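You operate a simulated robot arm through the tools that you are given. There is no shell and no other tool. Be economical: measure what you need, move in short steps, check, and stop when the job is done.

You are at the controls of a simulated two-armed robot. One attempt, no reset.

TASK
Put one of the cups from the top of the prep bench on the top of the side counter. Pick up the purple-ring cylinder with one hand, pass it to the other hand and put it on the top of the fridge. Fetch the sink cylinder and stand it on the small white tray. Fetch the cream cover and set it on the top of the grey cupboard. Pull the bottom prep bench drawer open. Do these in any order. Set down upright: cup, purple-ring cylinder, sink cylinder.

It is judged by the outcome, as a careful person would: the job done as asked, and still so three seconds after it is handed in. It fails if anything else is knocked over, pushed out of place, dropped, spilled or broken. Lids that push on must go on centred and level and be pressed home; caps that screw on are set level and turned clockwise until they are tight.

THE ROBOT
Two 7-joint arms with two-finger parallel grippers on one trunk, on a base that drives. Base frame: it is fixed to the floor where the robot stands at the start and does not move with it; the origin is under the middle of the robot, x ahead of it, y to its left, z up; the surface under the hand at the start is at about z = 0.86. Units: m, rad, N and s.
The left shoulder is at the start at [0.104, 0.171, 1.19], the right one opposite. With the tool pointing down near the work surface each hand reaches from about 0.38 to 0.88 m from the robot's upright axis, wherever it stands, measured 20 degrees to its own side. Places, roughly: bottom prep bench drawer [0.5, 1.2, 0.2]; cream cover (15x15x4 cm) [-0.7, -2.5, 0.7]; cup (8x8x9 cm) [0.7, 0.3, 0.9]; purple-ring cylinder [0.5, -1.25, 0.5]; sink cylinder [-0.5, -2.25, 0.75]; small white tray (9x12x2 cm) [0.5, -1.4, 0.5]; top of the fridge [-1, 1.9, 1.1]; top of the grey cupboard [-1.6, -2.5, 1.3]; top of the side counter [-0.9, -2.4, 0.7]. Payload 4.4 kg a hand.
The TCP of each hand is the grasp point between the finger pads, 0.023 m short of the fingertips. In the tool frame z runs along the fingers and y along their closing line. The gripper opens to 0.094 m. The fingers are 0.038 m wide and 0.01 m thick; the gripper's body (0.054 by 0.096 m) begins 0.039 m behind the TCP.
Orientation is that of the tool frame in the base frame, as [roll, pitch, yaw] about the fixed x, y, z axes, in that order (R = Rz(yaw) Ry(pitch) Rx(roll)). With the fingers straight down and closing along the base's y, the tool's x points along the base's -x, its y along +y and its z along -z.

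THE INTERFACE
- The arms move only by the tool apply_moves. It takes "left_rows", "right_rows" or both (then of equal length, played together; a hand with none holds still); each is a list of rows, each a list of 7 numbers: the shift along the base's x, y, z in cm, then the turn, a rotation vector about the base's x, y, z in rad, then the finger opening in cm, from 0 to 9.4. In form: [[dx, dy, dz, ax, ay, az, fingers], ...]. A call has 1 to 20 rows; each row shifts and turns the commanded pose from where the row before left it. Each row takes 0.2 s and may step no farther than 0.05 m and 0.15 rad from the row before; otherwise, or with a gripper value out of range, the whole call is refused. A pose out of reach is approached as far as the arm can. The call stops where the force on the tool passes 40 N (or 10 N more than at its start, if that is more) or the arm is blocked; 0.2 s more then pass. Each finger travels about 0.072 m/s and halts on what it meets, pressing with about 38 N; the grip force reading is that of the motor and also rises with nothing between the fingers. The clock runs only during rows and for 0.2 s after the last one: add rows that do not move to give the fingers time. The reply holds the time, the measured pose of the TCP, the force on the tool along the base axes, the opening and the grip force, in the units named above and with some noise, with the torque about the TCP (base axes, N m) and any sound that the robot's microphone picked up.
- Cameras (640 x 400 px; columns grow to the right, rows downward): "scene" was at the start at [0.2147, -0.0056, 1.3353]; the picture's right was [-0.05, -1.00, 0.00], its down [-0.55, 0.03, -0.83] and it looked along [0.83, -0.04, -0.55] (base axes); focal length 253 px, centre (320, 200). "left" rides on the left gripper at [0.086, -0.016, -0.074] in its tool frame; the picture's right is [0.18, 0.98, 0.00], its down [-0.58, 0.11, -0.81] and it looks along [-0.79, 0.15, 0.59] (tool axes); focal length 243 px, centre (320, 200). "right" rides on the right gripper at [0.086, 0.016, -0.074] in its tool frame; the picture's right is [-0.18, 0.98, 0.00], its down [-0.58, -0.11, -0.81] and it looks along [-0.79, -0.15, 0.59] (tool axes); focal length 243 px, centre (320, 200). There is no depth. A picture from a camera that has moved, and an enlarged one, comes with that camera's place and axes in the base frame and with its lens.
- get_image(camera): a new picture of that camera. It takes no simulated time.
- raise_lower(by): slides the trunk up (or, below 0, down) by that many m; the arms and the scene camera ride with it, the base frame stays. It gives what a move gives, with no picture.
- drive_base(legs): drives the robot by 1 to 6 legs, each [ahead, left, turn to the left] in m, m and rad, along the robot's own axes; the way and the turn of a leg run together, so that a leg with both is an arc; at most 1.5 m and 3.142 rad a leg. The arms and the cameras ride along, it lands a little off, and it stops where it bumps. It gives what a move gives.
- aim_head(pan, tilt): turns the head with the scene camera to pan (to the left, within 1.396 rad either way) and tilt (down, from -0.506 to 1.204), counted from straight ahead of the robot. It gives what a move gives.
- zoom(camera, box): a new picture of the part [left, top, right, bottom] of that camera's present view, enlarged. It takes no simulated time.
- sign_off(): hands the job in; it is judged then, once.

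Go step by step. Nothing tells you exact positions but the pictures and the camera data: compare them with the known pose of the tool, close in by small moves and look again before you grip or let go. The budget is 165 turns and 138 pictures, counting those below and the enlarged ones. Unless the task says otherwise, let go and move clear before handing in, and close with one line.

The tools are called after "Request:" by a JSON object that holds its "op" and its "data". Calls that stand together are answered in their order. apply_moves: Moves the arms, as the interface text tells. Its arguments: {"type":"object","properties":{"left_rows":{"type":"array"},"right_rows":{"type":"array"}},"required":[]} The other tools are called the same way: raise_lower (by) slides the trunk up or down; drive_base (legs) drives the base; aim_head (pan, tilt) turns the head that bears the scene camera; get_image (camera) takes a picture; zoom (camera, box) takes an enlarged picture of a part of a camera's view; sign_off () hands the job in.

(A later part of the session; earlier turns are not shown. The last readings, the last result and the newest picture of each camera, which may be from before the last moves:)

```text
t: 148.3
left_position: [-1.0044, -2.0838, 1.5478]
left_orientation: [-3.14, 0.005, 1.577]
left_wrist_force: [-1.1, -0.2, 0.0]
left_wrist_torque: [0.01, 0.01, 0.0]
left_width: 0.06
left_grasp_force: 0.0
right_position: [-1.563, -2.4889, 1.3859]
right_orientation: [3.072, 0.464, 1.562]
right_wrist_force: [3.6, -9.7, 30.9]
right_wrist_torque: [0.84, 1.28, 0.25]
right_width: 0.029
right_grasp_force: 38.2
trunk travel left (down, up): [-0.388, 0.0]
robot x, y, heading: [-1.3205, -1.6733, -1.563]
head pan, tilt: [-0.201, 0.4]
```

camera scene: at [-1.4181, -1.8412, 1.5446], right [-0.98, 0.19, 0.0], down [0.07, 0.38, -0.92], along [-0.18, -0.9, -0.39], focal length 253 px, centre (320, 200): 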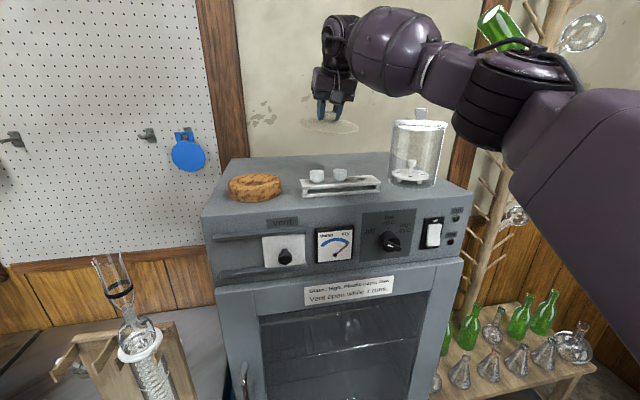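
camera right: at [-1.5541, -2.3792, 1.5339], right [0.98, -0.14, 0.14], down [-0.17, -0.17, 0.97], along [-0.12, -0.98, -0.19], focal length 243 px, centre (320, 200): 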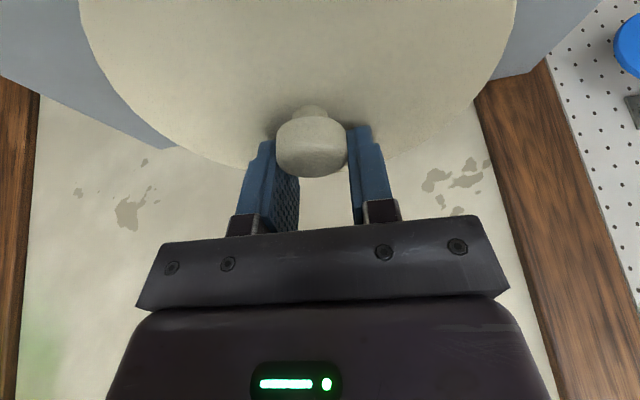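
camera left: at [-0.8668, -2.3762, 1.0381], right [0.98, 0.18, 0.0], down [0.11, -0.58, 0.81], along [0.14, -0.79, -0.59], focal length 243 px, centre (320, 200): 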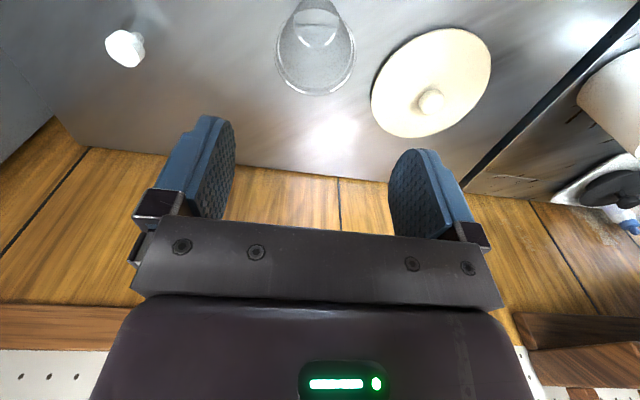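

Contact made. Relieve the pressure, open, and lift away.

Request:
{"op": "apply_moves", "data": {"right_rows": [[0, 0, 0.4, 0, 0, 0, 2.4], [0, 0, 0, 0, 0, 0, 3.2], [0, 0, 0, 0, 0, 0, 4.5], [0, 0, 0, 0, 0, 0, 5.5], [0, 0, 2, 0, 0, 0, 5.5], [0, 0, 4, 0, 0, 0, 5.5], [0, 0, 4, 0, 0, 0, 5.5]]}}

Request:
{"op": "zoom", "data": {"camera": "scene", "box": [220, 60, 540, 260]}}

Request:
{"op": "get_image", "data": {"camera": "right"}}

```text
t: 149.9
left_position: [-1.0062, -2.0854, 1.5471]
left_orientation: [-3.14, 0.003, 1.576]
left_wrist_force: [0.0, 0.0, 0.3]
left_wrist_torque: [0.01, -0.01, -0.04]
left_width: 0.0601
left_grasp_force: 0.0
right_position: [-1.5657, -2.4894, 1.4835]
right_orientation: [3.073, 0.457, 1.56]
right_wrist_force: [0.2, 1.1, -0.1]
right_wrist_torque: [-0.04, 0.0, -0.01]
right_width: 0.0547
right_grasp_force: 0.1
trunk travel left (down, up): [-0.388, 0.0]
robot x, y, heading: [-1.3189, -1.6779, -1.565]
head pan, tilt: [-0.201, 0.4]
```

```text
2.00 times, centred on (380, 160) of scene
camera zoom: at [-1.3381, -1.8259, 1.5446], right [-0.98, 0.19, 0.0], down [0.07, 0.38, -0.92], along [-0.18, -0.9, -0.39], focal length 506 px, centre (200, 280)
```

zoom: 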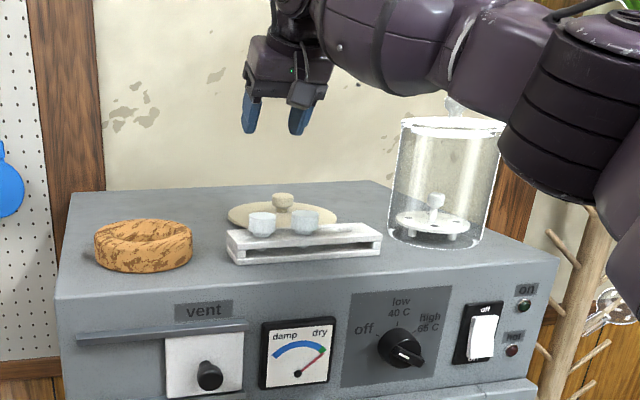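

```text
54 pictures are left
camera right: at [-1.5544, -2.3797, 1.5134], right [0.98, -0.15, 0.14], down [-0.16, -0.17, 0.97], along [-0.12, -0.97, -0.19], focal length 243 px, centre (320, 200)
```

right: 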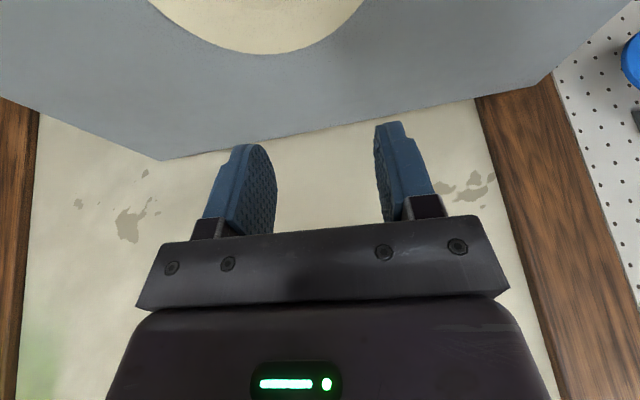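

The cover rests flat on the grey cupboard. Next the sink cylinder (about (-0.453, -2.33), top ≈ 0.97) with the left hand: retract and shift left.

Request:
{"op": "apply_moves", "data": {"right_rows": [[0, 0, 4, 0.11, 0.016, 0, 5.5], [0, 2, 4, 0.11, 0.016, 0, 5.5], [2, 4, 0, 0.11, 0.016, 0, 5.5], [3, 4, 0, 0.11, 0.016, 0, 5.5], [3, 4, 0, 0, 0, 0, 5.5], [3, 4, 0, 0, 0, 0, 5.5], [2, 4, 0, 0, 0, 0, 5.5], [0, 4, 0, 0, 0, 0, 5.5], [0, 4, 0, 0, 0, 0, 5.5]]}}

Request:
{"op": "drive_base", "data": {"legs": [[0.07, 0, 0], [0, 0.66, 0]]}}

Request:
{"op": "aim_head", "data": {"pan": 0.2, "tilt": 0.7}}

Request:
{"op": "get_image", "data": {"camera": "scene"}}

```text
t: 151.9
left_position: [-1.0068, -2.0842, 1.5463]
left_orientation: [-3.141, 0.005, 1.577]
left_wrist_force: [0.7, -0.1, 0.5]
left_wrist_torque: [0.0, 0.04, 0.0]
left_width: 0.0602
left_grasp_force: 0.1
right_position: [-1.4424, -2.1403, 1.5632]
right_orientation: [3.14, 0.018, 1.577]
right_wrist_force: [0.0, 0.9, 0.6]
right_wrist_torque: [-0.04, -0.01, -0.01]
right_width: 0.0549
right_grasp_force: 0.1
right hand out of reach, approached as far as the arm can: row 1, 2
trunk travel left (down, up): [-0.388, 0.0]
robot x, y, heading: [-1.3204, -1.6758, -1.562]
head pan, tilt: [-0.201, 0.4]
```

```text
t: 158.9
left_position: [-0.3285, -2.1475, 1.5465]
left_orientation: [3.141, 0.003, 1.578]
left_wrist_force: [-0.5, -0.6, 0.5]
left_wrist_torque: [-0.03, -0.02, 0.01]
left_width: 0.0599
left_grasp_force: 0.0
right_position: [-0.7638, -2.2069, 1.5622]
right_orientation: [3.142, 0.019, 1.577]
right_wrist_force: [-0.9, -0.1, 0.5]
right_wrist_torque: [0.0, -0.01, 0.01]
right_width: 0.0547
right_grasp_force: 0.1
trunk travel left (down, up): [-0.388, 0.0]
robot x, y, heading: [-0.6396, -1.7409, -1.56]
head pan, tilt: [-0.201, 0.4]
```

```text
t: 159.8
left_position: [-0.329, -2.1486, 1.5465]
left_orientation: [3.142, 0.004, 1.577]
left_wrist_force: [-0.2, -0.3, -0.3]
left_wrist_torque: [0.01, -0.02, 0.0]
left_width: 0.06
left_grasp_force: 0.1
right_position: [-0.7632, -2.2066, 1.563]
right_orientation: [3.141, 0.019, 1.578]
right_wrist_force: [-0.3, 0.2, -0.2]
right_wrist_torque: [0.01, -0.01, -0.01]
right_width: 0.055
right_grasp_force: 0.1
trunk travel left (down, up): [-0.388, 0.0]
robot x, y, heading: [-0.6431, -1.7385, -1.561]
head pan, tilt: [0.201, 0.7]
```

```text
53 pictures are left
camera scene: at [-0.626, -1.8824, 1.5178], right [-0.98, -0.21, 0.0], down [-0.13, 0.63, -0.77], along [0.16, -0.75, -0.64], focal length 253 px, centre (320, 200)
```

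scene: 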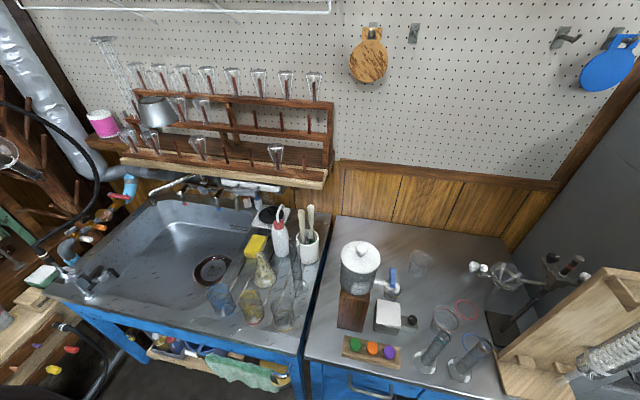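

Request:
{"op": "zoom", "data": {"camera": "scene", "box": [200, 190, 360, 340]}}

```text
2.67 times, centred on (280, 265) of scene
camera zoom: at [-0.626, -1.8824, 1.5178], right [-0.98, -0.21, 0.0], down [-0.13, 0.63, -0.77], along [0.16, -0.75, -0.64], focal length 674 px, centre (427, 27)
```

zoom: 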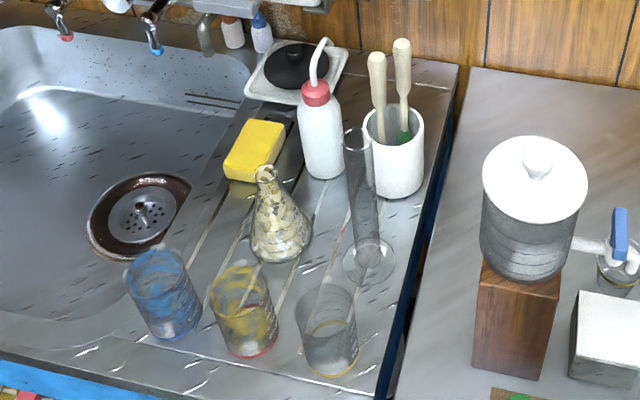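

Cylinder axis confirmed at (-0.452, -2.329). I move the left hand over it.

Request:
{"op": "apply_moves", "data": {"left_rows": [[-2, -3, -4, 0, 0, 0, 7], [-2, -3, -3.5, 0, 0, 0, 7], [-2, -3, -3.5, 0, 0, 0, 7], [-2, -3, -3.5, 0, 0, 0, 7], [-2, -3, -3.5, 0, 0, 0, 7], [-2.3, -3, -3, 0, 0, 0, 7], [0, 0, -4.5, 0, 0, 0, 7], [0, 0, -4.5, 0, 0, 0, 7], [0, 0, -4.5, 0, 0, 0, 7], [0, 0, -4.5, 0, 0, 0, 7], [0, 0, -4.5, 0, 0, 0, 7], [0, 0, -2.5, 0, 0, 0, 7], [0, 0, 0, 0, 0, 0, 7]]}}

Request:
{"op": "get_image", "data": {"camera": "left"}}

```text
refused: row 1 steps farther than a row can; nothing moved
```

```text
51 pictures are left
camera left: at [-0.3457, -2.0619, 1.6212], right [0.98, 0.19, 0.0], down [0.11, -0.58, 0.81], along [0.15, -0.79, -0.59], focal length 243 px, centre (320, 200)
```

left: 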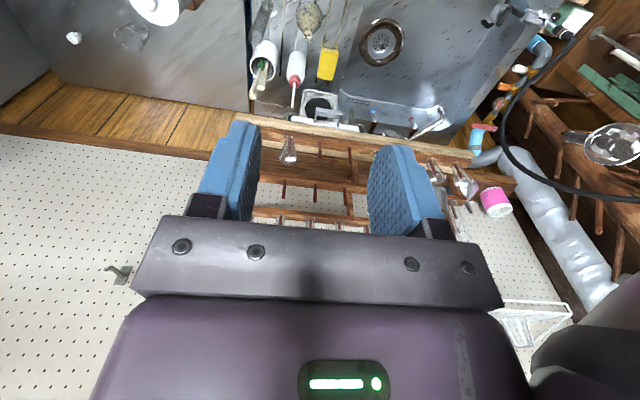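

Request:
{"op": "apply_moves", "data": {"left_rows": [[-2, -3, -3, 0, 0, 0, 7], [-2, -3, -3, 0, 0, 0, 7], [-2, -3, -3, 0, 0, 0, 7], [-2, -3, -3, 0, 0, 0, 7], [-2, -3, -3, 0, 0, 0, 7], [-2.3, -3, -3, 0, 0, 0, 7], [0, 0, -4.5, 0, 0, 0, 7], [0, 0, -4.5, 0, 0, 0, 7], [0, 0, -4.5, 0, 0, 0, 7], [0, 0, -4.5, 0, 0, 0, 7], [0, 0, -4.5, 0, 0, 0, 7], [0, 0, -4.5, 0, 0, 0, 7], [0, 0, 0, 0, 0, 0, 7]]}}

Request:
{"op": "get_image", "data": {"camera": "left"}}

```text
t: 162.6
left_position: [-0.4531, -2.3276, 1.0957]
left_orientation: [-3.141, 0.005, 1.578]
left_wrist_force: [1.0, -0.2, 0.0]
left_wrist_torque: [-0.02, 0.01, -0.01]
left_width: 0.07
left_grasp_force: 0.1
right_position: [-0.7646, -2.2071, 1.5632]
right_orientation: [3.139, 0.02, 1.577]
right_wrist_force: [0.1, -0.7, -0.3]
right_wrist_torque: [0.0, 0.02, 0.02]
right_width: 0.0548
right_grasp_force: 0.2
trunk travel left (down, up): [-0.388, 0.0]
robot x, y, heading: [-0.6412, -1.7407, -1.562]
head pan, tilt: [0.201, 0.7]
```

```text
50 pictures are left
camera left: at [-0.4698, -2.2407, 1.1697], right [0.98, 0.19, 0.0], down [0.11, -0.58, 0.81], along [0.15, -0.79, -0.59], focal length 243 px, centre (320, 200)
```

left: 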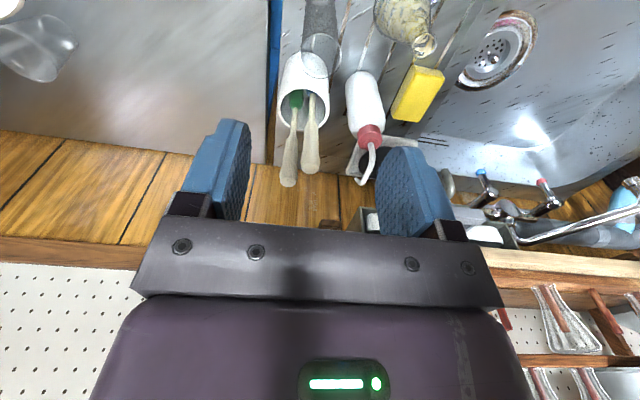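

Aligned. Descend around the top of the cylinder.

Request:
{"op": "apply_moves", "data": {"left_rows": [[0, 0, -4, 0, 0, 0, 7], [0, 0, -4, 0, 0, 0, 7], [0, 0, -4, 0, 0, 0, 7], [0, 0, -3.5, 0, 0, 0, 7], [0, 0, 0, 0, 0, 0, 7]]}}

Request:
{"op": "get_image", "data": {"camera": "left"}}

```text
t: 163.8
left_position: [-0.4505, -2.3302, 0.941]
left_orientation: [3.141, 0.005, 1.578]
left_wrist_force: [-0.1, -0.2, 0.6]
left_wrist_torque: [-0.01, 0.0, 0.0]
left_width: 0.0699
left_grasp_force: 0.1
right_position: [-0.7634, -2.2068, 1.5639]
right_orientation: [3.14, 0.019, 1.577]
right_wrist_force: [-0.2, 0.2, 0.4]
right_wrist_torque: [0.0, -0.04, -0.02]
right_width: 0.0552
right_grasp_force: 0.1
trunk travel left (down, up): [-0.388, 0.0]
robot x, y, heading: [-0.6436, -1.7393, -1.558]
head pan, tilt: [0.201, 0.7]
```

```text
49 pictures are left
camera left: at [-0.4674, -2.2434, 1.0161], right [0.98, 0.19, 0.0], down [0.11, -0.58, 0.81], along [0.15, -0.79, -0.59], focal length 243 px, centre (320, 200)
```

left: 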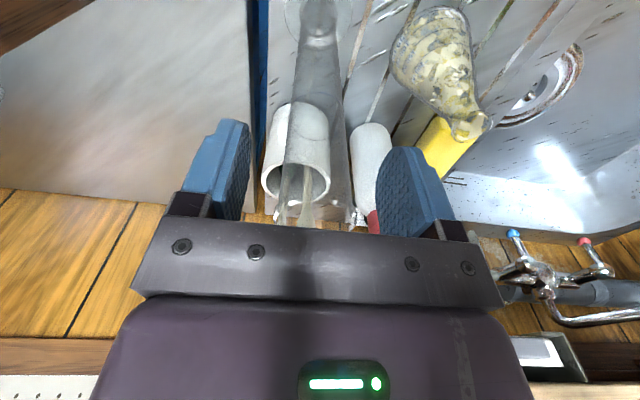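

Request:
{"op": "apply_moves", "data": {"left_rows": [[0, 0, 0, 0, 0, 0, 5], [0, 0, 0, 0, 0, 0, 3.5], [0, 0, 0, 0, 0, 0, 2], [0, 0, 0, 0, 0, 0, 2], [0, 0, 1, 0, 0, 0, 2], [0, 0, 3, 0, 0, 0, 2], [0, 0, 4, 0, 0, 0, 2], [0, 0, 4, 0, 0, 0, 2], [0, 0, 4, 0, 0, 0, 2], [0, 0, 4, 0, 0, 0, 2], [0, 0, 4, 0, 0, 0, 2], [0, 0, 4, 0, 0, 0, 2]]}}

Request:
{"op": "get_image", "data": {"camera": "left"}}

```text
t: 166.4
left_position: [-0.4545, -2.3261, 1.2215]
left_orientation: [3.141, 0.004, 1.578]
left_wrist_force: [0.0, 0.6, -0.9]
left_wrist_torque: [0.02, 0.02, 0.01]
left_width: 0.0312
left_grasp_force: 38.1
right_position: [-0.7636, -2.2064, 1.5633]
right_orientation: [3.14, 0.019, 1.577]
right_wrist_force: [-0.4, -0.6, 0.7]
right_wrist_torque: [-0.03, 0.01, 0.0]
right_width: 0.0551
right_grasp_force: 0.2
trunk travel left (down, up): [-0.388, 0.0]
robot x, y, heading: [-0.6442, -1.7432, -1.559]
head pan, tilt: [0.201, 0.7]
```

```text
48 pictures are left
camera left: at [-0.4721, -2.2396, 1.296], right [0.98, 0.19, 0.0], down [0.11, -0.58, 0.81], along [0.15, -0.79, -0.59], focal length 243 px, centre (320, 200)
```

left: 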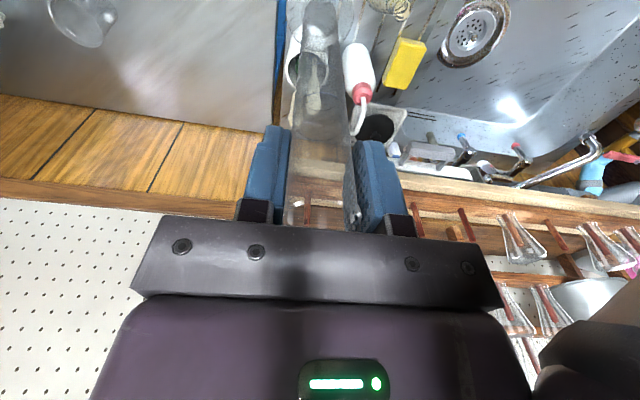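

Cylinder is held upright. Retract, back off, move left and turn to face the apparatus shelf with the tray.

Request:
{"op": "apply_moves", "data": {"left_rows": [[0, 4.5, 1, 0, 0, 0, 2], [0, 4.5, 1, 0, 0, 0, 2], [0, 4.5, 1, 0, 0, 0, 2], [0, 4.5, 1, 0, 0, 0, 2]]}}

Request:
{"op": "drive_base", "data": {"legs": [[-0.2, 0, 0], [0, 0.33, 0], [0, 0, 1.57]]}}

Request:
{"op": "aim_head", "data": {"pan": 0, "tilt": 0.75}}

Request:
{"op": "get_image", "data": {"camera": "scene"}}

```text
t: 167.4
left_position: [-0.4547, -2.1458, 1.2606]
left_orientation: [3.14, 0.005, 1.579]
left_wrist_force: [0.9, 0.6, -1.1]
left_wrist_torque: [0.02, -0.01, -0.02]
left_width: 0.0312
left_grasp_force: 37.8
right_position: [-0.764, -2.2053, 1.5633]
right_orientation: [3.14, 0.018, 1.577]
right_wrist_force: [-0.4, 0.3, -0.9]
right_wrist_torque: [-0.02, 0.03, 0.03]
right_width: 0.0551
right_grasp_force: 0.0
trunk travel left (down, up): [-0.388, 0.0]
robot x, y, heading: [-0.6422, -1.7382, -1.558]
head pan, tilt: [0.201, 0.7]
```

```text
t: 175.9
left_position: [0.0973, -1.3477, 1.2608]
left_orientation: [3.14, 0.004, 3.138]
left_wrist_force: [-0.3, 0.4, -2.1]
left_wrist_torque: [-0.03, -0.01, -0.03]
left_width: 0.0314
left_grasp_force: 37.7
right_position: [0.1529, -1.6581, 1.5631]
right_orientation: [3.139, 0.018, 3.139]
right_wrist_force: [0.1, 0.0, -0.4]
right_wrist_torque: [0.0, 0.02, -0.02]
right_width: 0.0551
right_grasp_force: 0.1
trunk travel left (down, up): [-0.388, 0.0]
robot x, y, heading: [-0.3139, -1.5352, -0.0]
head pan, tilt: [0.201, 0.7]
```

```text
t: 176.6
left_position: [0.0969, -1.348, 1.2613]
left_orientation: [-3.141, 0.003, 3.14]
left_wrist_force: [0.1, -0.5, -1.3]
left_wrist_torque: [0.01, -0.02, -0.01]
left_width: 0.0313
left_grasp_force: 38.3
right_position: [0.1523, -1.6569, 1.5636]
right_orientation: [3.141, 0.02, 3.14]
right_wrist_force: [0.8, 0.3, 0.2]
right_wrist_torque: [0.0, -0.03, 0.0]
right_width: 0.0551
right_grasp_force: 0.0
trunk travel left (down, up): [-0.388, 0.0]
robot x, y, heading: [-0.3133, -1.5351, 0.004]
head pan, tilt: [0.0, 0.75]
```

```text
47 pictures are left
camera scene: at [-0.1733, -1.5336, 1.5135], right [0.0, -1.0, 0.0], down [-0.68, 0.0, -0.73], along [0.73, 0.0, -0.68], focal length 253 px, centre (320, 200)
```

scene: 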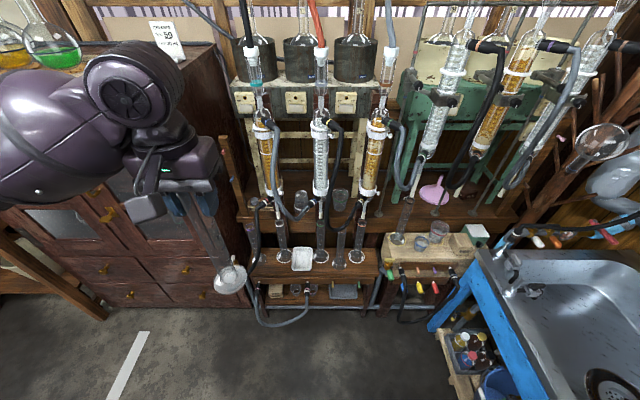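

Request:
{"op": "zoom", "data": {"camera": "scene", "box": [210, 170, 450, 320]}}

```text
2.67 times, centred on (330, 245) of scene
camera zoom: at [-0.1733, -1.5336, 1.5135], right [0.0, -1.0, 0.0], down [-0.68, 0.0, -0.73], along [0.73, 0.0, -0.68], focal length 674 px, centre (293, 80)
```

zoom: 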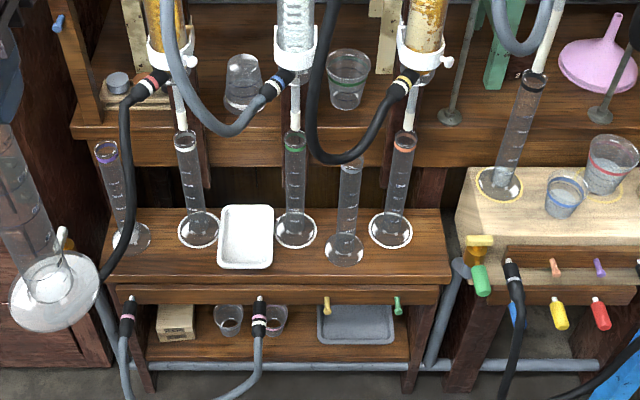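

The tray at about (0.507, -1.449) sits under hoses and condensers, so the cylinder must go in horizontally from the front. I'll regrip it: the left presents it, and the right hand turns horizontal to take it mid-body.

Request:
{"op": "apply_moves", "data": {"left_rows": [[3.7, -1.5, 0, 0, 0, 0, 2], [3.7, -1.5, 0, 0, 0, 0, 2], [3.7, -1.5, 0, 0, 0, 0, 2], [3.7, -1.5, 0, 0, 0, 0, 2], [3.7, -1.5, 0, 0, 0, 0, 2], [3.7, -1.5, 0, 0, 0, 0, 2], [2.2, -1, 0, 0, 0, 0, 2], [0, 0, 0, 0, 0, 0, 2], [0, 0, 0, 0, 0, 0, 2], [0, 0, 0, 0, 0, 0, 2], [0, 0, 0, 0, 0, 0, 2]], "right_rows": [[1, -0.5, -2.6, 0, -0.143, 0, 7], [1, -0.5, -2.6, 0, -0.143, 0, 7], [1, -0.5, -2.6, 0, -0.143, 0, 7], [1, -0.5, -2.6, 0, -0.143, 0, 7], [1, -0.5, -2.6, 0, -0.143, 0, 7], [0, -0.5, -2.6, 0, -0.143, 0, 7], [0, -0.5, -2.6, 0, -0.143, 0, 7], [0, -0.5, -2.6, 0, -0.143, 0, 7], [0, 0, -2.6, 0, -0.143, 0, 7], [0, 0, -2.6, 0, -0.143, 0, 7], [0, 0, -1, 0, -0.14, 0, 7]]}}

Request:
{"op": "get_image", "data": {"camera": "scene"}}

```text
t: 179.0
left_position: [0.3421, -1.4489, 1.2627]
left_orientation: [-3.141, 0.001, 3.14]
left_wrist_force: [0.1, 0.6, -1.4]
left_wrist_torque: [-0.01, 0.02, 0.01]
left_width: 0.031
left_grasp_force: 38.0
right_position: [0.2029, -1.697, 1.3379]
right_orientation: [3.131, 1.257, 3.132]
right_wrist_force: [0.1, 0.4, -0.6]
right_wrist_torque: [0.02, -0.01, 0.01]
right_width: 0.0701
right_grasp_force: 0.1
right hand out of reach, approached as far as the arm can: row 9, 10, 11
trunk travel left (down, up): [-0.388, 0.0]
robot x, y, heading: [-0.3143, -1.5336, 0.003]
head pan, tilt: [0.0, 0.75]
```

```text
45 pictures are left
camera scene: at [-0.1731, -1.5339, 1.5135], right [0.0, -1.0, 0.0], down [-0.68, 0.0, -0.73], along [0.73, 0.0, -0.68], focal length 253 px, centre (320, 200)
```

scene: 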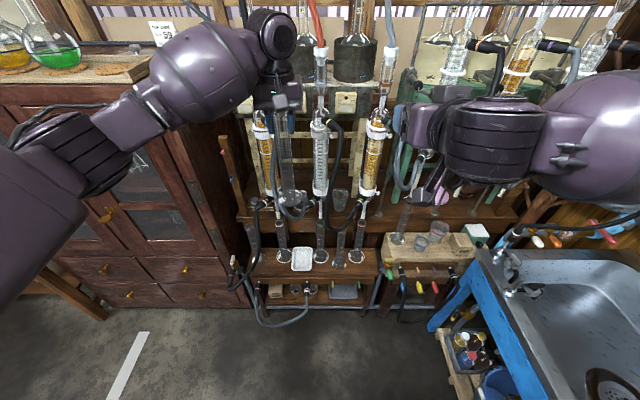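

Request:
{"op": "apply_moves", "data": {"right_rows": [[3, 0, 0, 0, 0, 0, 7], [3, 0, -1.5, 0, -0.1, 0, 7], [3, 0, -3, 0, -0.11, 0, 7], [0, 0, -4, 0, -0.1, 0, 7], [0, 0, -4, 0, 0, 0, 7], [0, 0, -2.4, 0, 0, 0, 7], [0, 0, 0, 0, 0, 0, 7]]}}

Request:
{"op": "get_image", "data": {"camera": "right"}}

```text
t: 180.6
left_position: [0.3418, -1.4494, 1.262]
left_orientation: [3.141, 0.002, 3.14]
left_wrist_force: [-0.6, 0.5, -1.9]
left_wrist_torque: [0.01, 0.0, 0.0]
left_width: 0.0311
left_grasp_force: 38.3
right_position: [0.233, -1.7, 1.3191]
right_orientation: [3.129, 1.257, 3.129]
right_wrist_force: [0.1, -0.6, 0.2]
right_wrist_torque: [0.04, 0.03, 0.0]
right_width: 0.0699
right_grasp_force: 0.0
right hand out of reach, approached as far as the arm can: row 2, 3, 4, 5, 6
trunk travel left (down, up): [-0.388, 0.0]
robot x, y, heading: [-0.3124, -1.5332, 0.003]
head pan, tilt: [0.0, 0.75]
```

```text
44 pictures are left
camera right: at [0.1345, -1.6841, 1.2592], right [0.06, 0.98, 0.18], down [-0.59, -0.11, 0.8], along [0.81, -0.15, 0.57], focal length 243 px, centre (320, 200)
```

right: 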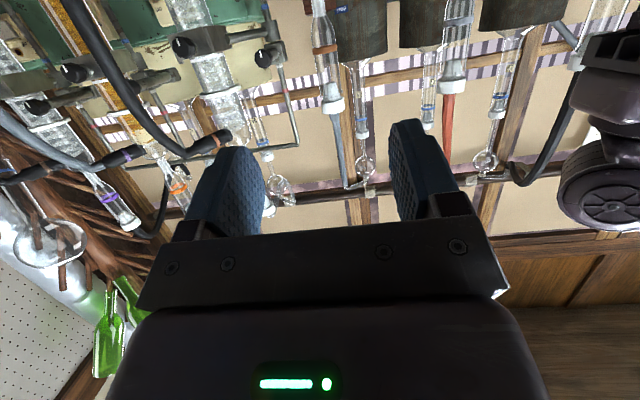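

The right arm is too folded; I'll back the base up so both arms are more extended, then finish the rotation.

Request:
{"op": "drive_base", "data": {"legs": [[-0.16, 0, 0]]}}

Request:
{"op": "apply_moves", "data": {"left_rows": [[4, 0, 0, 0, 0, 0, 2], [4, 0, 0, 0, 0, 0, 2], [4, 0, 0, 0, 0, 0, 2], [3, 0, 0, 0, 0, 0, 2], [1, 0, 0, 0, 0, 0, 2], [0, 0, 0, 0, 0, 0, 2], [0, 0, 0, 0, 0, 0, 2], [0, 0, 0, 0, 0, 0, 2], [0, 0, 0, 0, 0, 0, 2]], "right_rows": [[4, 0, 0, 0, 0, 0, 7], [4, 0, 0, 0, 0, 0, 7], [4, 0, 0, 0, 0, 0, 7], [4, 0, 0, 0, 0, 0, 7], [3, 0, 0, 0, -0.11, 0, 7], [0, 0, -3, 0, -0.11, 0, 7], [0, 0, -4, 0, -0.09, 0, 7], [0, 0, -4, 0, 0, 0, 7], [0, 0, 0, 0, 0, 0, 7]]}}

```text
t: 182.0
left_position: [0.1816, -1.4486, 1.2636]
left_orientation: [-3.141, 0.005, -3.141]
left_wrist_force: [0.1, -0.9, -0.8]
left_wrist_torque: [0.0, -0.05, 0.01]
left_width: 0.0312
left_grasp_force: 38.2
right_position: [0.0747, -1.6989, 1.3201]
right_orientation: [3.132, 1.259, 3.135]
right_wrist_force: [-0.9, -0.2, 0.5]
right_wrist_torque: [0.01, -0.01, -0.02]
right_width: 0.0699
right_grasp_force: 0.1
trunk travel left (down, up): [-0.388, 0.0]
robot x, y, heading: [-0.473, -1.5303, 0.004]
head pan, tilt: [0.0, 0.75]
```

```text
t: 184.0
left_position: [0.3091, -1.4429, 1.2608]
left_orientation: [-3.139, 0.003, 3.14]
left_wrist_force: [0.3, 0.3, -1.4]
left_wrist_torque: [0.01, -0.04, -0.01]
left_width: 0.0313
left_grasp_force: 37.8
left hand out of reach, approached as far as the arm can: row 4, 5
right_position: [0.2465, -1.6981, 1.3207]
right_orientation: [3.134, 1.294, 3.134]
right_wrist_force: [0.4, 0.0, 0.5]
right_wrist_torque: [0.01, 0.03, -0.01]
right_width: 0.0697
right_grasp_force: 0.0
right hand out of reach, approached as far as the arm can: row 5, 6, 7, 8
trunk travel left (down, up): [-0.388, 0.0]
robot x, y, heading: [-0.4699, -1.5343, 0.002]
head pan, tilt: [0.0, 0.75]
```

The wrist tops out near 74°, so I'll do the handover with the right hand pitched ~0.9 rad and the left hand yawed 90° so its camera is out of the way.

Request:
{"op": "apply_moves", "data": {"left_rows": [[-1, -0.5, 0, 0, 0, -0.143, 2], [-1, -0.5, 0, 0, 0, -0.143, 2], [-1, -0.5, 0, 0, 0, -0.143, 2], [-1, -0.5, 0, 0, 0, -0.143, 2], [-1, -0.5, 0, 0, 0, -0.143, 2], [-1, -0.5, 0, 0, 0, -0.143, 2], [0, -0.5, 0, 0, 0, -0.143, 2], [0, -0.5, 0, 0, 0, -0.143, 2], [0, -0.5, 0, 0, 0, -0.143, 2], [0, -0.5, 0, 0, 0, -0.143, 2], [0, -0.7, 0, 0, 0, -0.14, 2]], "right_rows": [[-3, 0, -1, 0, 0.13, 0, 7], [-3, 0, -2, 0, 0.13, 0, 7], [-3, 0, -3, 0, 0.13, 0, 7], [-3, 0, -3, 0, 0, 0, 7], [-0.6, 0, -3, 0, 0, 0, 7], [0, 0, -3.5, 0, 0, 0, 7], [0, 0, 0, 0, 0, 0, 7], [0, 0, 0, 0, 0, 0, 7], [0, 0, 0, 0, 0, 0, 7], [0, 0, 0, 0, 0, 0, 7], [0, 0, 0, 0, 0, 0, 7]]}}

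Request:
{"op": "get_image", "data": {"camera": "scene"}}

```text
t: 186.4
left_position: [0.2499, -1.501, 1.2601]
left_orientation: [-3.14, 0.005, 1.568]
left_wrist_force: [0.0, -0.3, -1.2]
left_wrist_torque: [0.0, 0.0, 0.0]
left_width: 0.0312
left_grasp_force: 38.1
right_position: [0.1172, -1.6995, 1.1632]
right_orientation: [3.136, 0.905, 3.139]
right_wrist_force: [-0.3, -0.6, 0.2]
right_wrist_torque: [0.0, 0.02, 0.0]
right_width: 0.07
right_grasp_force: 0.1
trunk travel left (down, up): [-0.388, 0.0]
robot x, y, heading: [-0.4712, -1.5369, 0.001]
head pan, tilt: [0.0, 0.75]
```

```text
43 pictures are left
camera scene: at [-0.3313, -1.5343, 1.5135], right [0.0, -1.0, 0.0], down [-0.68, 0.0, -0.73], along [0.73, 0.0, -0.68], focal length 253 px, centre (320, 200)
```

scene: 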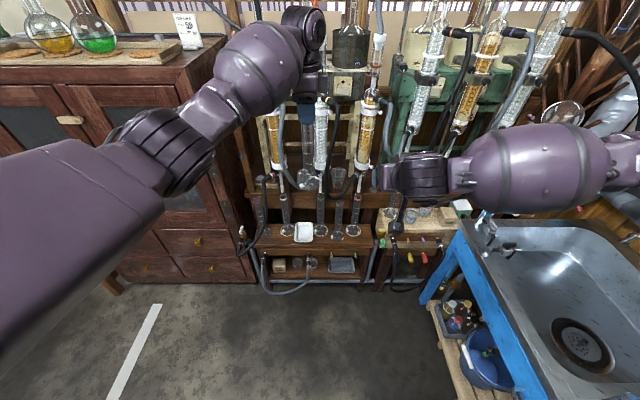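

Request:
{"op": "apply_moves", "data": {"right_rows": [[0, 4, 0, 0, 0, 0, 7], [0, 4, 0, 0, 0, 0, 7], [0, 4, 0, 0, 0, 0, 7], [0, 4, 0, 0, 0, 0, 7], [0, 3.9, 0, 0, 0, 0, 7], [3, 0, 0, 0, 0, 0, 7], [0, 0, 0, 0, 0, 0, 7]]}}

Request:
{"op": "get_image", "data": {"camera": "right"}}

Request:
{"op": "zoom", "data": {"camera": "scene", "box": [220, 60, 460, 210]}}

```text
t: 188.0
left_position: [0.2496, -1.4998, 1.2615]
left_orientation: [3.141, 0.005, 1.571]
left_wrist_force: [0.5, -0.2, -0.9]
left_wrist_torque: [-0.01, 0.0, 0.01]
left_width: 0.0312
left_grasp_force: 38.1
right_position: [0.1479, -1.4983, 1.1629]
right_orientation: [3.138, 0.904, 3.14]
right_wrist_force: [-0.3, 0.5, -1.2]
right_wrist_torque: [0.0, 0.0, -0.01]
right_width: 0.0699
right_grasp_force: 0.0
trunk travel left (down, up): [-0.388, 0.0]
robot x, y, heading: [-0.471, -1.5333, 0.001]
head pan, tilt: [0.0, 0.75]
```

```text
42 pictures are left
camera right: at [0.034, -1.4833, 1.1409], right [0.11, 0.98, 0.15], down [-0.27, -0.11, 0.96], along [0.95, -0.15, 0.26], focal length 243 px, centre (320, 200)
```

right: 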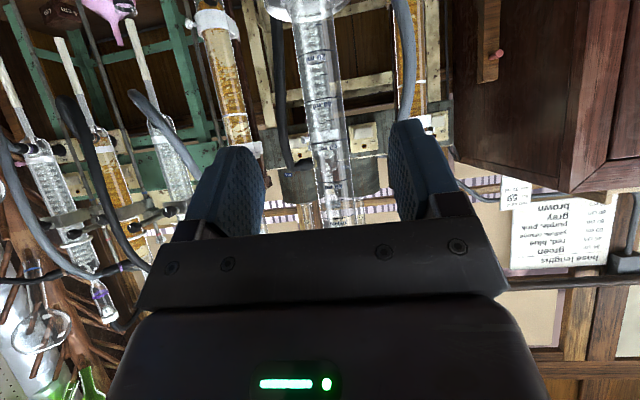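

```text
2.67 times, centred on (340, 135) of scene
camera zoom: at [-0.3319, -1.5334, 1.5135], right [0.0, -1.0, 0.0], down [-0.68, 0.0, -0.73], along [0.73, 0.0, -0.68], focal length 674 px, centre (267, 373)
```

zoom: 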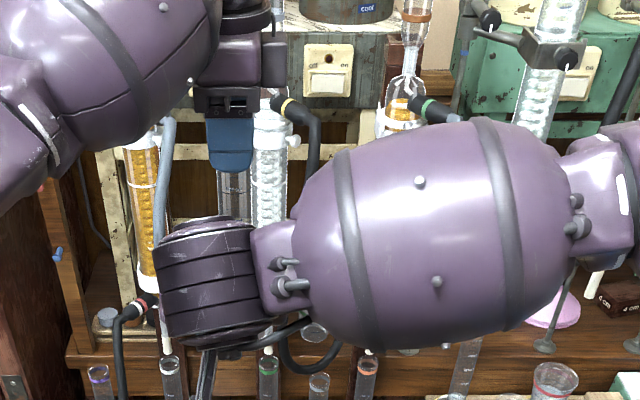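

Tube is centred. Advance and close the right hand.

Request:
{"op": "apply_moves", "data": {"right_rows": [[3.5, -0.1, 0, 0, 0, 0, 7], [3.5, 0, 0, 0, 0, 0, 7], [3, 0, 0, 0, 0, 0, 7], [0, 0, 0, 0, 0, 0, 4.5], [0, 0, 0, 0, 0, 0, 3], [0, 0, 0, 0, 0, 0, 2], [0, 0, 0, 0, 0, 0, 2]]}}

Request:
{"op": "get_image", "data": {"camera": "right"}}

```text
t: 188.9
left_position: [0.2532, -1.4975, 1.2607]
left_orientation: [3.133, 0.0, 1.582]
left_wrist_force: [4.2, 1.2, -1.6]
left_wrist_torque: [0.03, -0.14, 0.0]
left_width: 0.0314
left_grasp_force: 38.3
right_position: [0.2431, -1.4959, 1.1621]
right_orientation: [3.134, 0.899, -3.137]
right_wrist_force: [-4.8, -0.6, 0.0]
right_wrist_torque: [0.05, -0.29, -0.01]
right_width: 0.0451
right_grasp_force: 0.1
trunk travel left (down, up): [-0.388, 0.0]
robot x, y, heading: [-0.4696, -1.5312, 0.004]
head pan, tilt: [0.0, 0.75]
stopped in row 4 (left hand): the force on the tool passed its limit at 45 N (the readings are from after the stop); the commanded pose is now the measured one
```

```text
40 pictures are left
camera right: at [0.1297, -1.4815, 1.1402], right [0.11, 0.98, 0.15], down [-0.27, -0.12, 0.96], along [0.96, -0.14, 0.25], focal length 243 px, centre (320, 200)
```

right: 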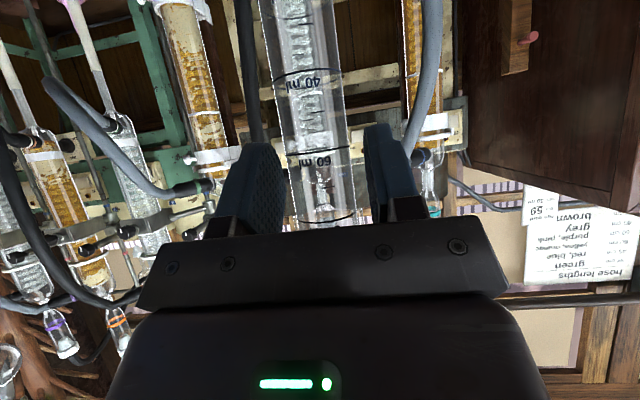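

Request:
{"op": "apply_moves", "data": {"right_rows": [[-0.3, 0, 0, 0, 0, 0, 4], [0, 0, 0, 0, 0, 0, 3.2], [0, 0, 0, 0, 0, 0, 2], [0, 0, 0, 0, 0, 0, 2], [0, 0, 0, 0, 0, 0, 2]]}}

```text
t: 190.1
left_position: [0.2524, -1.4968, 1.2601]
left_orientation: [3.135, 0.001, 1.581]
left_wrist_force: [-3.7, -1.8, -3.2]
left_wrist_torque: [0.66, -0.18, -0.02]
left_width: 0.0309
left_grasp_force: 38.2
right_position: [0.2412, -1.4973, 1.1626]
right_orientation: [3.135, 0.901, -3.137]
right_wrist_force: [4.2, 1.1, 1.9]
right_wrist_torque: [-0.82, 0.52, 0.0]
right_width: 0.0313
right_grasp_force: 37.8
trunk travel left (down, up): [-0.388, 0.0]
robot x, y, heading: [-0.47, -1.5323, -0.001]
head pan, tilt: [0.0, 0.75]
```

Both hold it. Release with the left and withdraw upward.

Request:
{"op": "apply_moves", "data": {"left_rows": [[0, 0, 0, 0, 0, 0, 3.8], [0, 0, 0, 0, 0, 0, 5], [0, 0, 2, 0, 0, 0, 6], [0, 0, 4, 0, 0, 0, 6], [0, 0, 4, 0, 0, 0, 6], [-1, 2, 2, 0, 0, 0, 6], [-2, 4, 0, 0, 0, 0, 6], [-2, 4, 0, 0, 0, 0, 6], [-2, 4, 0, 0, 0, 0, 6], [-2, 4, 0, 0, 0, 0, 6]]}}

Request:
{"op": "get_image", "data": {"camera": "scene"}}

```text
t: 192.3
left_position: [0.164, -1.3148, 1.3808]
left_orientation: [3.135, 0.002, 1.581]
left_wrist_force: [0.7, 1.2, 0.7]
left_wrist_torque: [-0.05, -0.02, 0.01]
left_width: 0.06
left_grasp_force: 0.1
right_position: [0.2391, -1.4952, 1.1631]
right_orientation: [3.137, 0.9, -3.136]
right_wrist_force: [-0.7, 0.7, 0.9]
right_wrist_torque: [0.11, -0.01, -0.01]
right_width: 0.0311
right_grasp_force: 38.4
trunk travel left (down, up): [-0.388, 0.0]
robot x, y, heading: [-0.4714, -1.5358, 0.004]
head pan, tilt: [0.0, 0.75]
```

```text
39 pictures are left
camera scene: at [-0.3324, -1.5322, 1.5136], right [0.0, -1.0, 0.0], down [-0.68, 0.0, -0.73], along [0.73, 0.0, -0.68], focal length 253 px, centre (320, 200)
```

scene: 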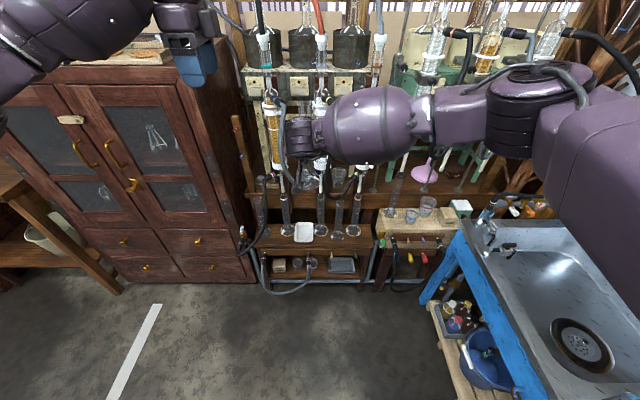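

The right hand holds it upright. Now lower the trunk fully, then approach the tray from the front.

Request:
{"op": "raise_lower", "data": {"by": -0.385}}

Request:
{"op": "drive_base", "data": {"legs": [[0, 0.1, 0], [0.1, 0, 0]]}}

Request:
{"op": "apply_moves", "data": {"right_rows": [[0, -2, -3, 0, 0, 0, 2], [0, -2, -3, 0, 0, 0, 2], [0, -1.5, -3, 0, 0, 0, 2], [0, 0, -2.5, 0, 0, 0, 2], [0, 0, 0, 0, 0, 0, 2]]}}

Request:
{"op": "get_image", "data": {"camera": "scene"}}

```text
t: 196.1
left_position: [0.1607, -1.3157, 0.9956]
left_orientation: [3.13, 0.002, 1.58]
left_wrist_force: [-0.9, 0.0, 0.8]
left_wrist_torque: [0.01, -0.01, 0.0]
left_width: 0.0598
left_grasp_force: 0.1
right_position: [0.2395, -1.4972, 0.7781]
right_orientation: [3.134, 0.9, -3.14]
right_wrist_force: [-1.5, -0.7, 0.0]
right_wrist_torque: [-0.07, 0.04, 0.01]
right_width: 0.0311
right_grasp_force: 38.1
trunk travel left (down, up): [-0.003, 0.385]
robot x, y, heading: [-0.4718, -1.5329, 0.002]
head pan, tilt: [0.0, 0.75]
```

```text
t: 198.3
left_position: [0.2618, -1.2192, 0.9948]
left_orientation: [3.135, 0.002, 1.576]
left_wrist_force: [0.3, -0.1, -1.2]
left_wrist_torque: [0.01, 0.05, 0.02]
left_width: 0.06
left_grasp_force: 0.1
right_position: [0.3393, -1.3983, 0.7769]
right_orientation: [3.134, 0.899, 3.141]
right_wrist_force: [0.2, 0.3, -0.4]
right_wrist_torque: [0.02, -0.01, -0.02]
right_width: 0.0314
right_grasp_force: 37.9
trunk travel left (down, up): [-0.003, 0.385]
robot x, y, heading: [-0.3697, -1.4348, -0.001]
head pan, tilt: [0.0, 0.75]
```

```text
t: 199.5
left_position: [0.2617, -1.2192, 0.9954]
left_orientation: [3.134, 0.003, 1.579]
left_wrist_force: [0.4, 1.3, -0.4]
left_wrist_torque: [-0.01, -0.01, 0.01]
left_width: 0.0599
left_grasp_force: 0.1
right_position: [0.3411, -1.4545, 0.662]
right_orientation: [3.135, 0.9, 3.141]
right_wrist_force: [0.5, 0.4, -0.4]
right_wrist_torque: [0.0, 0.04, 0.02]
right_width: 0.0313
right_grasp_force: 38.5
trunk travel left (down, up): [-0.003, 0.385]
robot x, y, heading: [-0.3737, -1.4301, 0.003]
head pan, tilt: [0.0, 0.75]
```

```text
38 pictures are left
camera scene: at [0.0147, -1.4345, 1.0825], right [0.0, -1.0, 0.0], down [-0.68, 0.0, -0.73], along [0.73, 0.0, -0.68], focal length 253 px, centre (320, 200)
```

scene: 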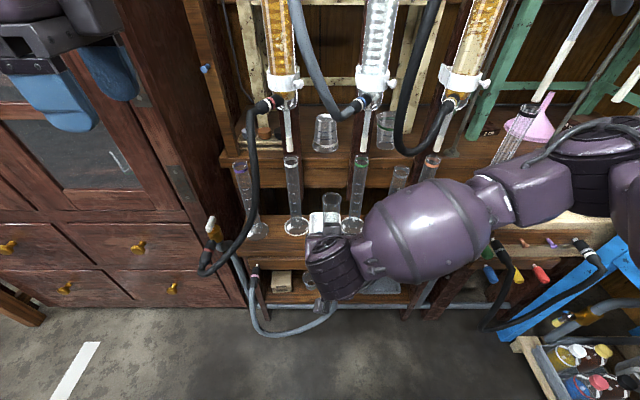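

Request:
{"op": "zoom", "data": {"camera": "scene", "box": [220, 80, 460, 320]}}

Request:
{"op": "get_image", "data": {"camera": "right"}}

```text
1.67 times, centred on (340, 200) of scene
camera zoom: at [0.0147, -1.4345, 1.0825], right [0.0, -1.0, 0.0], down [-0.68, 0.0, -0.73], along [0.73, 0.0, -0.68], focal length 421 px, centre (287, 200)
```

zoom: 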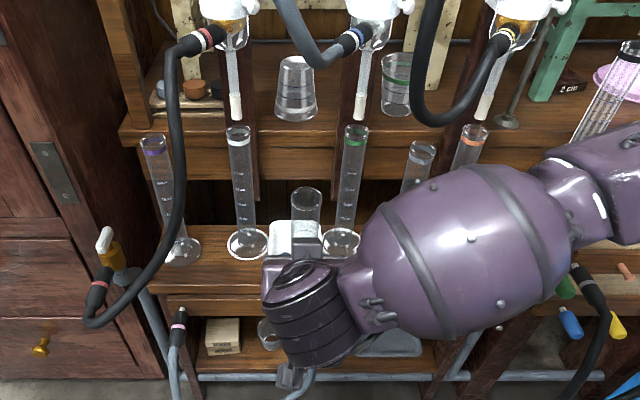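

```text
36 pictures are left
camera right: at [0.2274, -1.4395, 0.6405], right [0.11, 0.98, 0.15], down [-0.27, -0.11, 0.96], along [0.96, -0.14, 0.25], focal length 243 px, centre (320, 200)
```

right: 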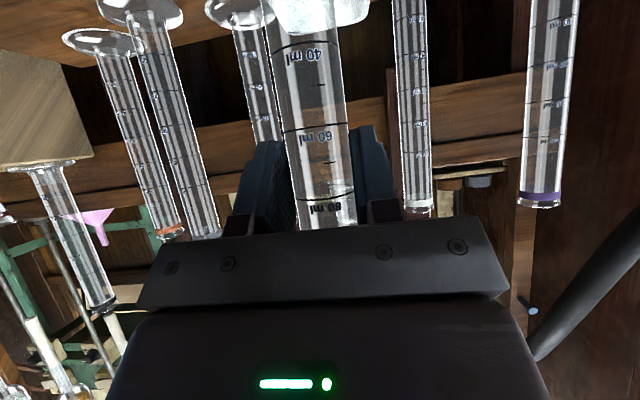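

Everything lines up: I slide the cylinder forward over the tray, still 3 cm above it.

Request:
{"op": "apply_moves", "data": {"right_rows": [[4, 0.4, 0, 0, 0, 0, 2], [4, 0, 0, 0, 0, 0, 2], [4, 0, 0, 0, 0, 0, 2], [3.5, 0, -0.5, 0, 0, 0, 2], [0, 0, 0, 0, 0, 0, 2]]}}

Request:
{"op": "zoom", "data": {"camera": "scene", "box": [240, 100, 400, 240]}}

Request:
{"op": "get_image", "data": {"camera": "right"}}

```text
t: 200.7
left_position: [0.2619, -1.2175, 0.9953]
left_orientation: [3.133, 0.002, 1.578]
left_wrist_force: [0.3, 0.1, 0.0]
left_wrist_torque: [0.0, -0.02, -0.04]
left_width: 0.0599
left_grasp_force: 0.0
right_position: [0.4963, -1.4527, 0.6563]
right_orientation: [3.135, 0.9, 3.141]
right_wrist_force: [-0.1, 0.2, -0.3]
right_wrist_torque: [0.02, 0.04, -0.03]
right_width: 0.031
right_grasp_force: 38.5
trunk travel left (down, up): [-0.003, 0.385]
robot x, y, heading: [-0.3731, -1.4333, 0.0]
head pan, tilt: [0.0, 0.75]
```

```text
2.86 times, centred on (320, 170) of scene
camera zoom: at [0.0147, -1.4345, 1.0825], right [0.0, -1.0, 0.0], down [-0.68, 0.0, -0.73], along [0.73, 0.0, -0.68], focal length 722 px, centre (320, 286)
```

zoom: 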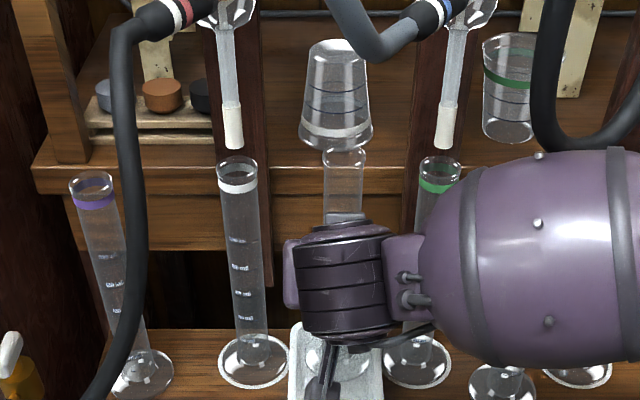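

```text
34 pictures are left
camera right: at [0.3823, -1.4372, 0.6344], right [0.11, 0.98, 0.15], down [-0.27, -0.12, 0.96], along [0.96, -0.14, 0.25], focal length 243 px, centre (320, 200)
```

right: 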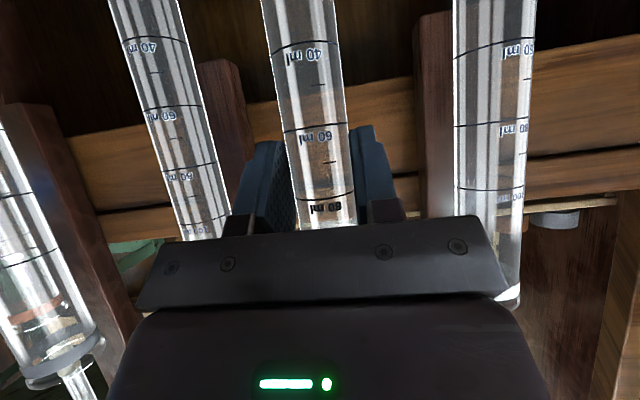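

Request:
{"op": "apply_moves", "data": {"right_rows": [[0, 0.2, -1, 0, 0, 0, 2], [0, 0, -1, 0, 0, 0, 2], [0, 0, -0.5, 0, 0, 0, 2], [0, 0, -0.4, 0, 0, 0, 2], [0, 0, 0, 0, 0, 0, 2]]}}

```text
t: 201.9
left_position: [0.2597, -1.2185, 0.9966]
left_orientation: [3.131, 0.001, 1.578]
left_wrist_force: [0.5, 0.6, -0.1]
left_wrist_torque: [-0.03, 0.01, 0.0]
left_width: 0.0599
left_grasp_force: 0.0
right_position: [0.496, -1.4475, 0.631]
right_orientation: [3.133, 0.904, 3.14]
right_wrist_force: [4.3, -2.6, 19.5]
right_wrist_torque: [-0.41, -0.45, 0.11]
right_width: 0.0313
right_grasp_force: 38.1
trunk travel left (down, up): [-0.003, 0.385]
robot x, y, heading: [-0.3708, -1.4328, -0.003]
head pan, tilt: [0.0, 0.75]
```

Contact at base ≈ 0.512. Let me check it is seated inside the tray before releasing.

Request:
{"op": "zoom", "data": {"camera": "scene", "box": [260, 130, 380, 250]}}

```text
3.33 times, centred on (320, 190) of scene
camera zoom: at [0.0132, -1.4344, 1.0833], right [0.0, -1.0, 0.0], down [-0.68, 0.0, -0.73], along [0.73, 0.0, -0.68], focal length 843 px, centre (320, 233)
```

zoom: 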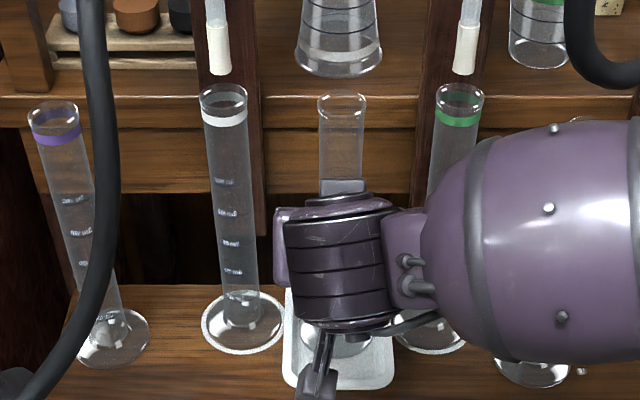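

Request:
{"op": "apply_moves", "data": {"right_rows": [[0, 0, 0.3, 0, 0, 0, 3.1], [0, 0, 0, 0, 0, 0, 3.6], [0, 0, 0, 0, 0, 0, 4.6], [0, 0, 0, 0, 0, 0, 5], [-2, 0, 0, 0, 0, 0, 5], [-4, 0, 0, 0, 0, 0, 5], [-4, 0, 0, 0, 0, 0, 5], [-4, 0, 0, 0, 0, 0, 5]]}}

Request:
{"op": "zoom", "data": {"camera": "scene", "box": [200, 100, 440, 260]}}

```text
t: 203.7
left_position: [0.2621, -1.2181, 0.9942]
left_orientation: [3.131, 0.0, 1.577]
left_wrist_force: [0.1, 0.4, 0.1]
left_wrist_torque: [-0.03, 0.01, -0.02]
left_width: 0.0599
left_grasp_force: 0.1
right_position: [0.352, -1.4485, 0.6314]
right_orientation: [3.135, 0.9, -3.141]
right_wrist_force: [0.3, 0.6, 0.1]
right_wrist_torque: [0.01, 0.02, -0.03]
right_width: 0.0499
right_grasp_force: 0.0
trunk travel left (down, up): [-0.003, 0.385]
robot x, y, heading: [-0.3709, -1.4334, -0.002]
head pan, tilt: [0.0, 0.75]
```

```text
2.50 times, centred on (320, 180) of scene
camera zoom: at [0.0146, -1.4343, 1.0826], right [0.0, -1.0, 0.0], down [-0.68, 0.0, -0.73], along [0.73, 0.0, -0.68], focal length 632 px, centre (320, 250)
```

zoom: 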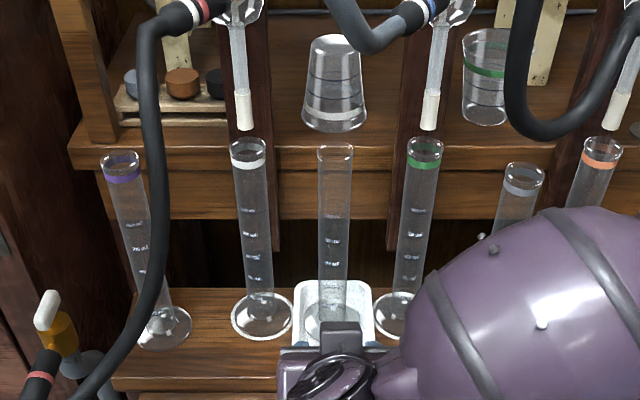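

The sink cylinder stands on the tray. Now the purple-ring cylinder at about (0.513, -1.243), with a hose nearby: I look from the side with the left wrist camera (it faces -y now).

Request:
{"op": "get_image", "data": {"camera": "left"}}

```text
31 pictures are left
camera left: at [0.2445, -1.1318, 1.0701], right [0.98, 0.19, 0.01], down [0.11, -0.58, 0.81], along [0.16, -0.79, -0.59], focal length 243 px, centre (320, 200)
```

left: 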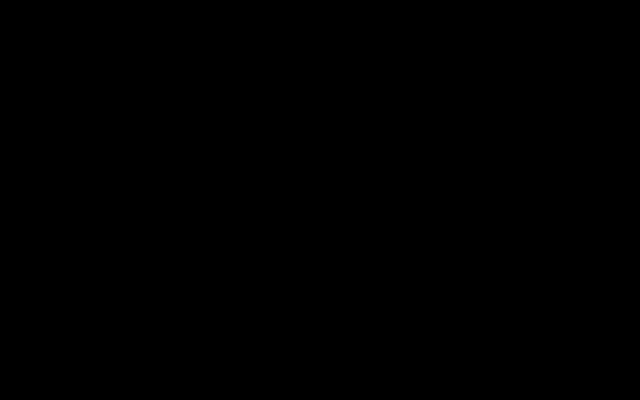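

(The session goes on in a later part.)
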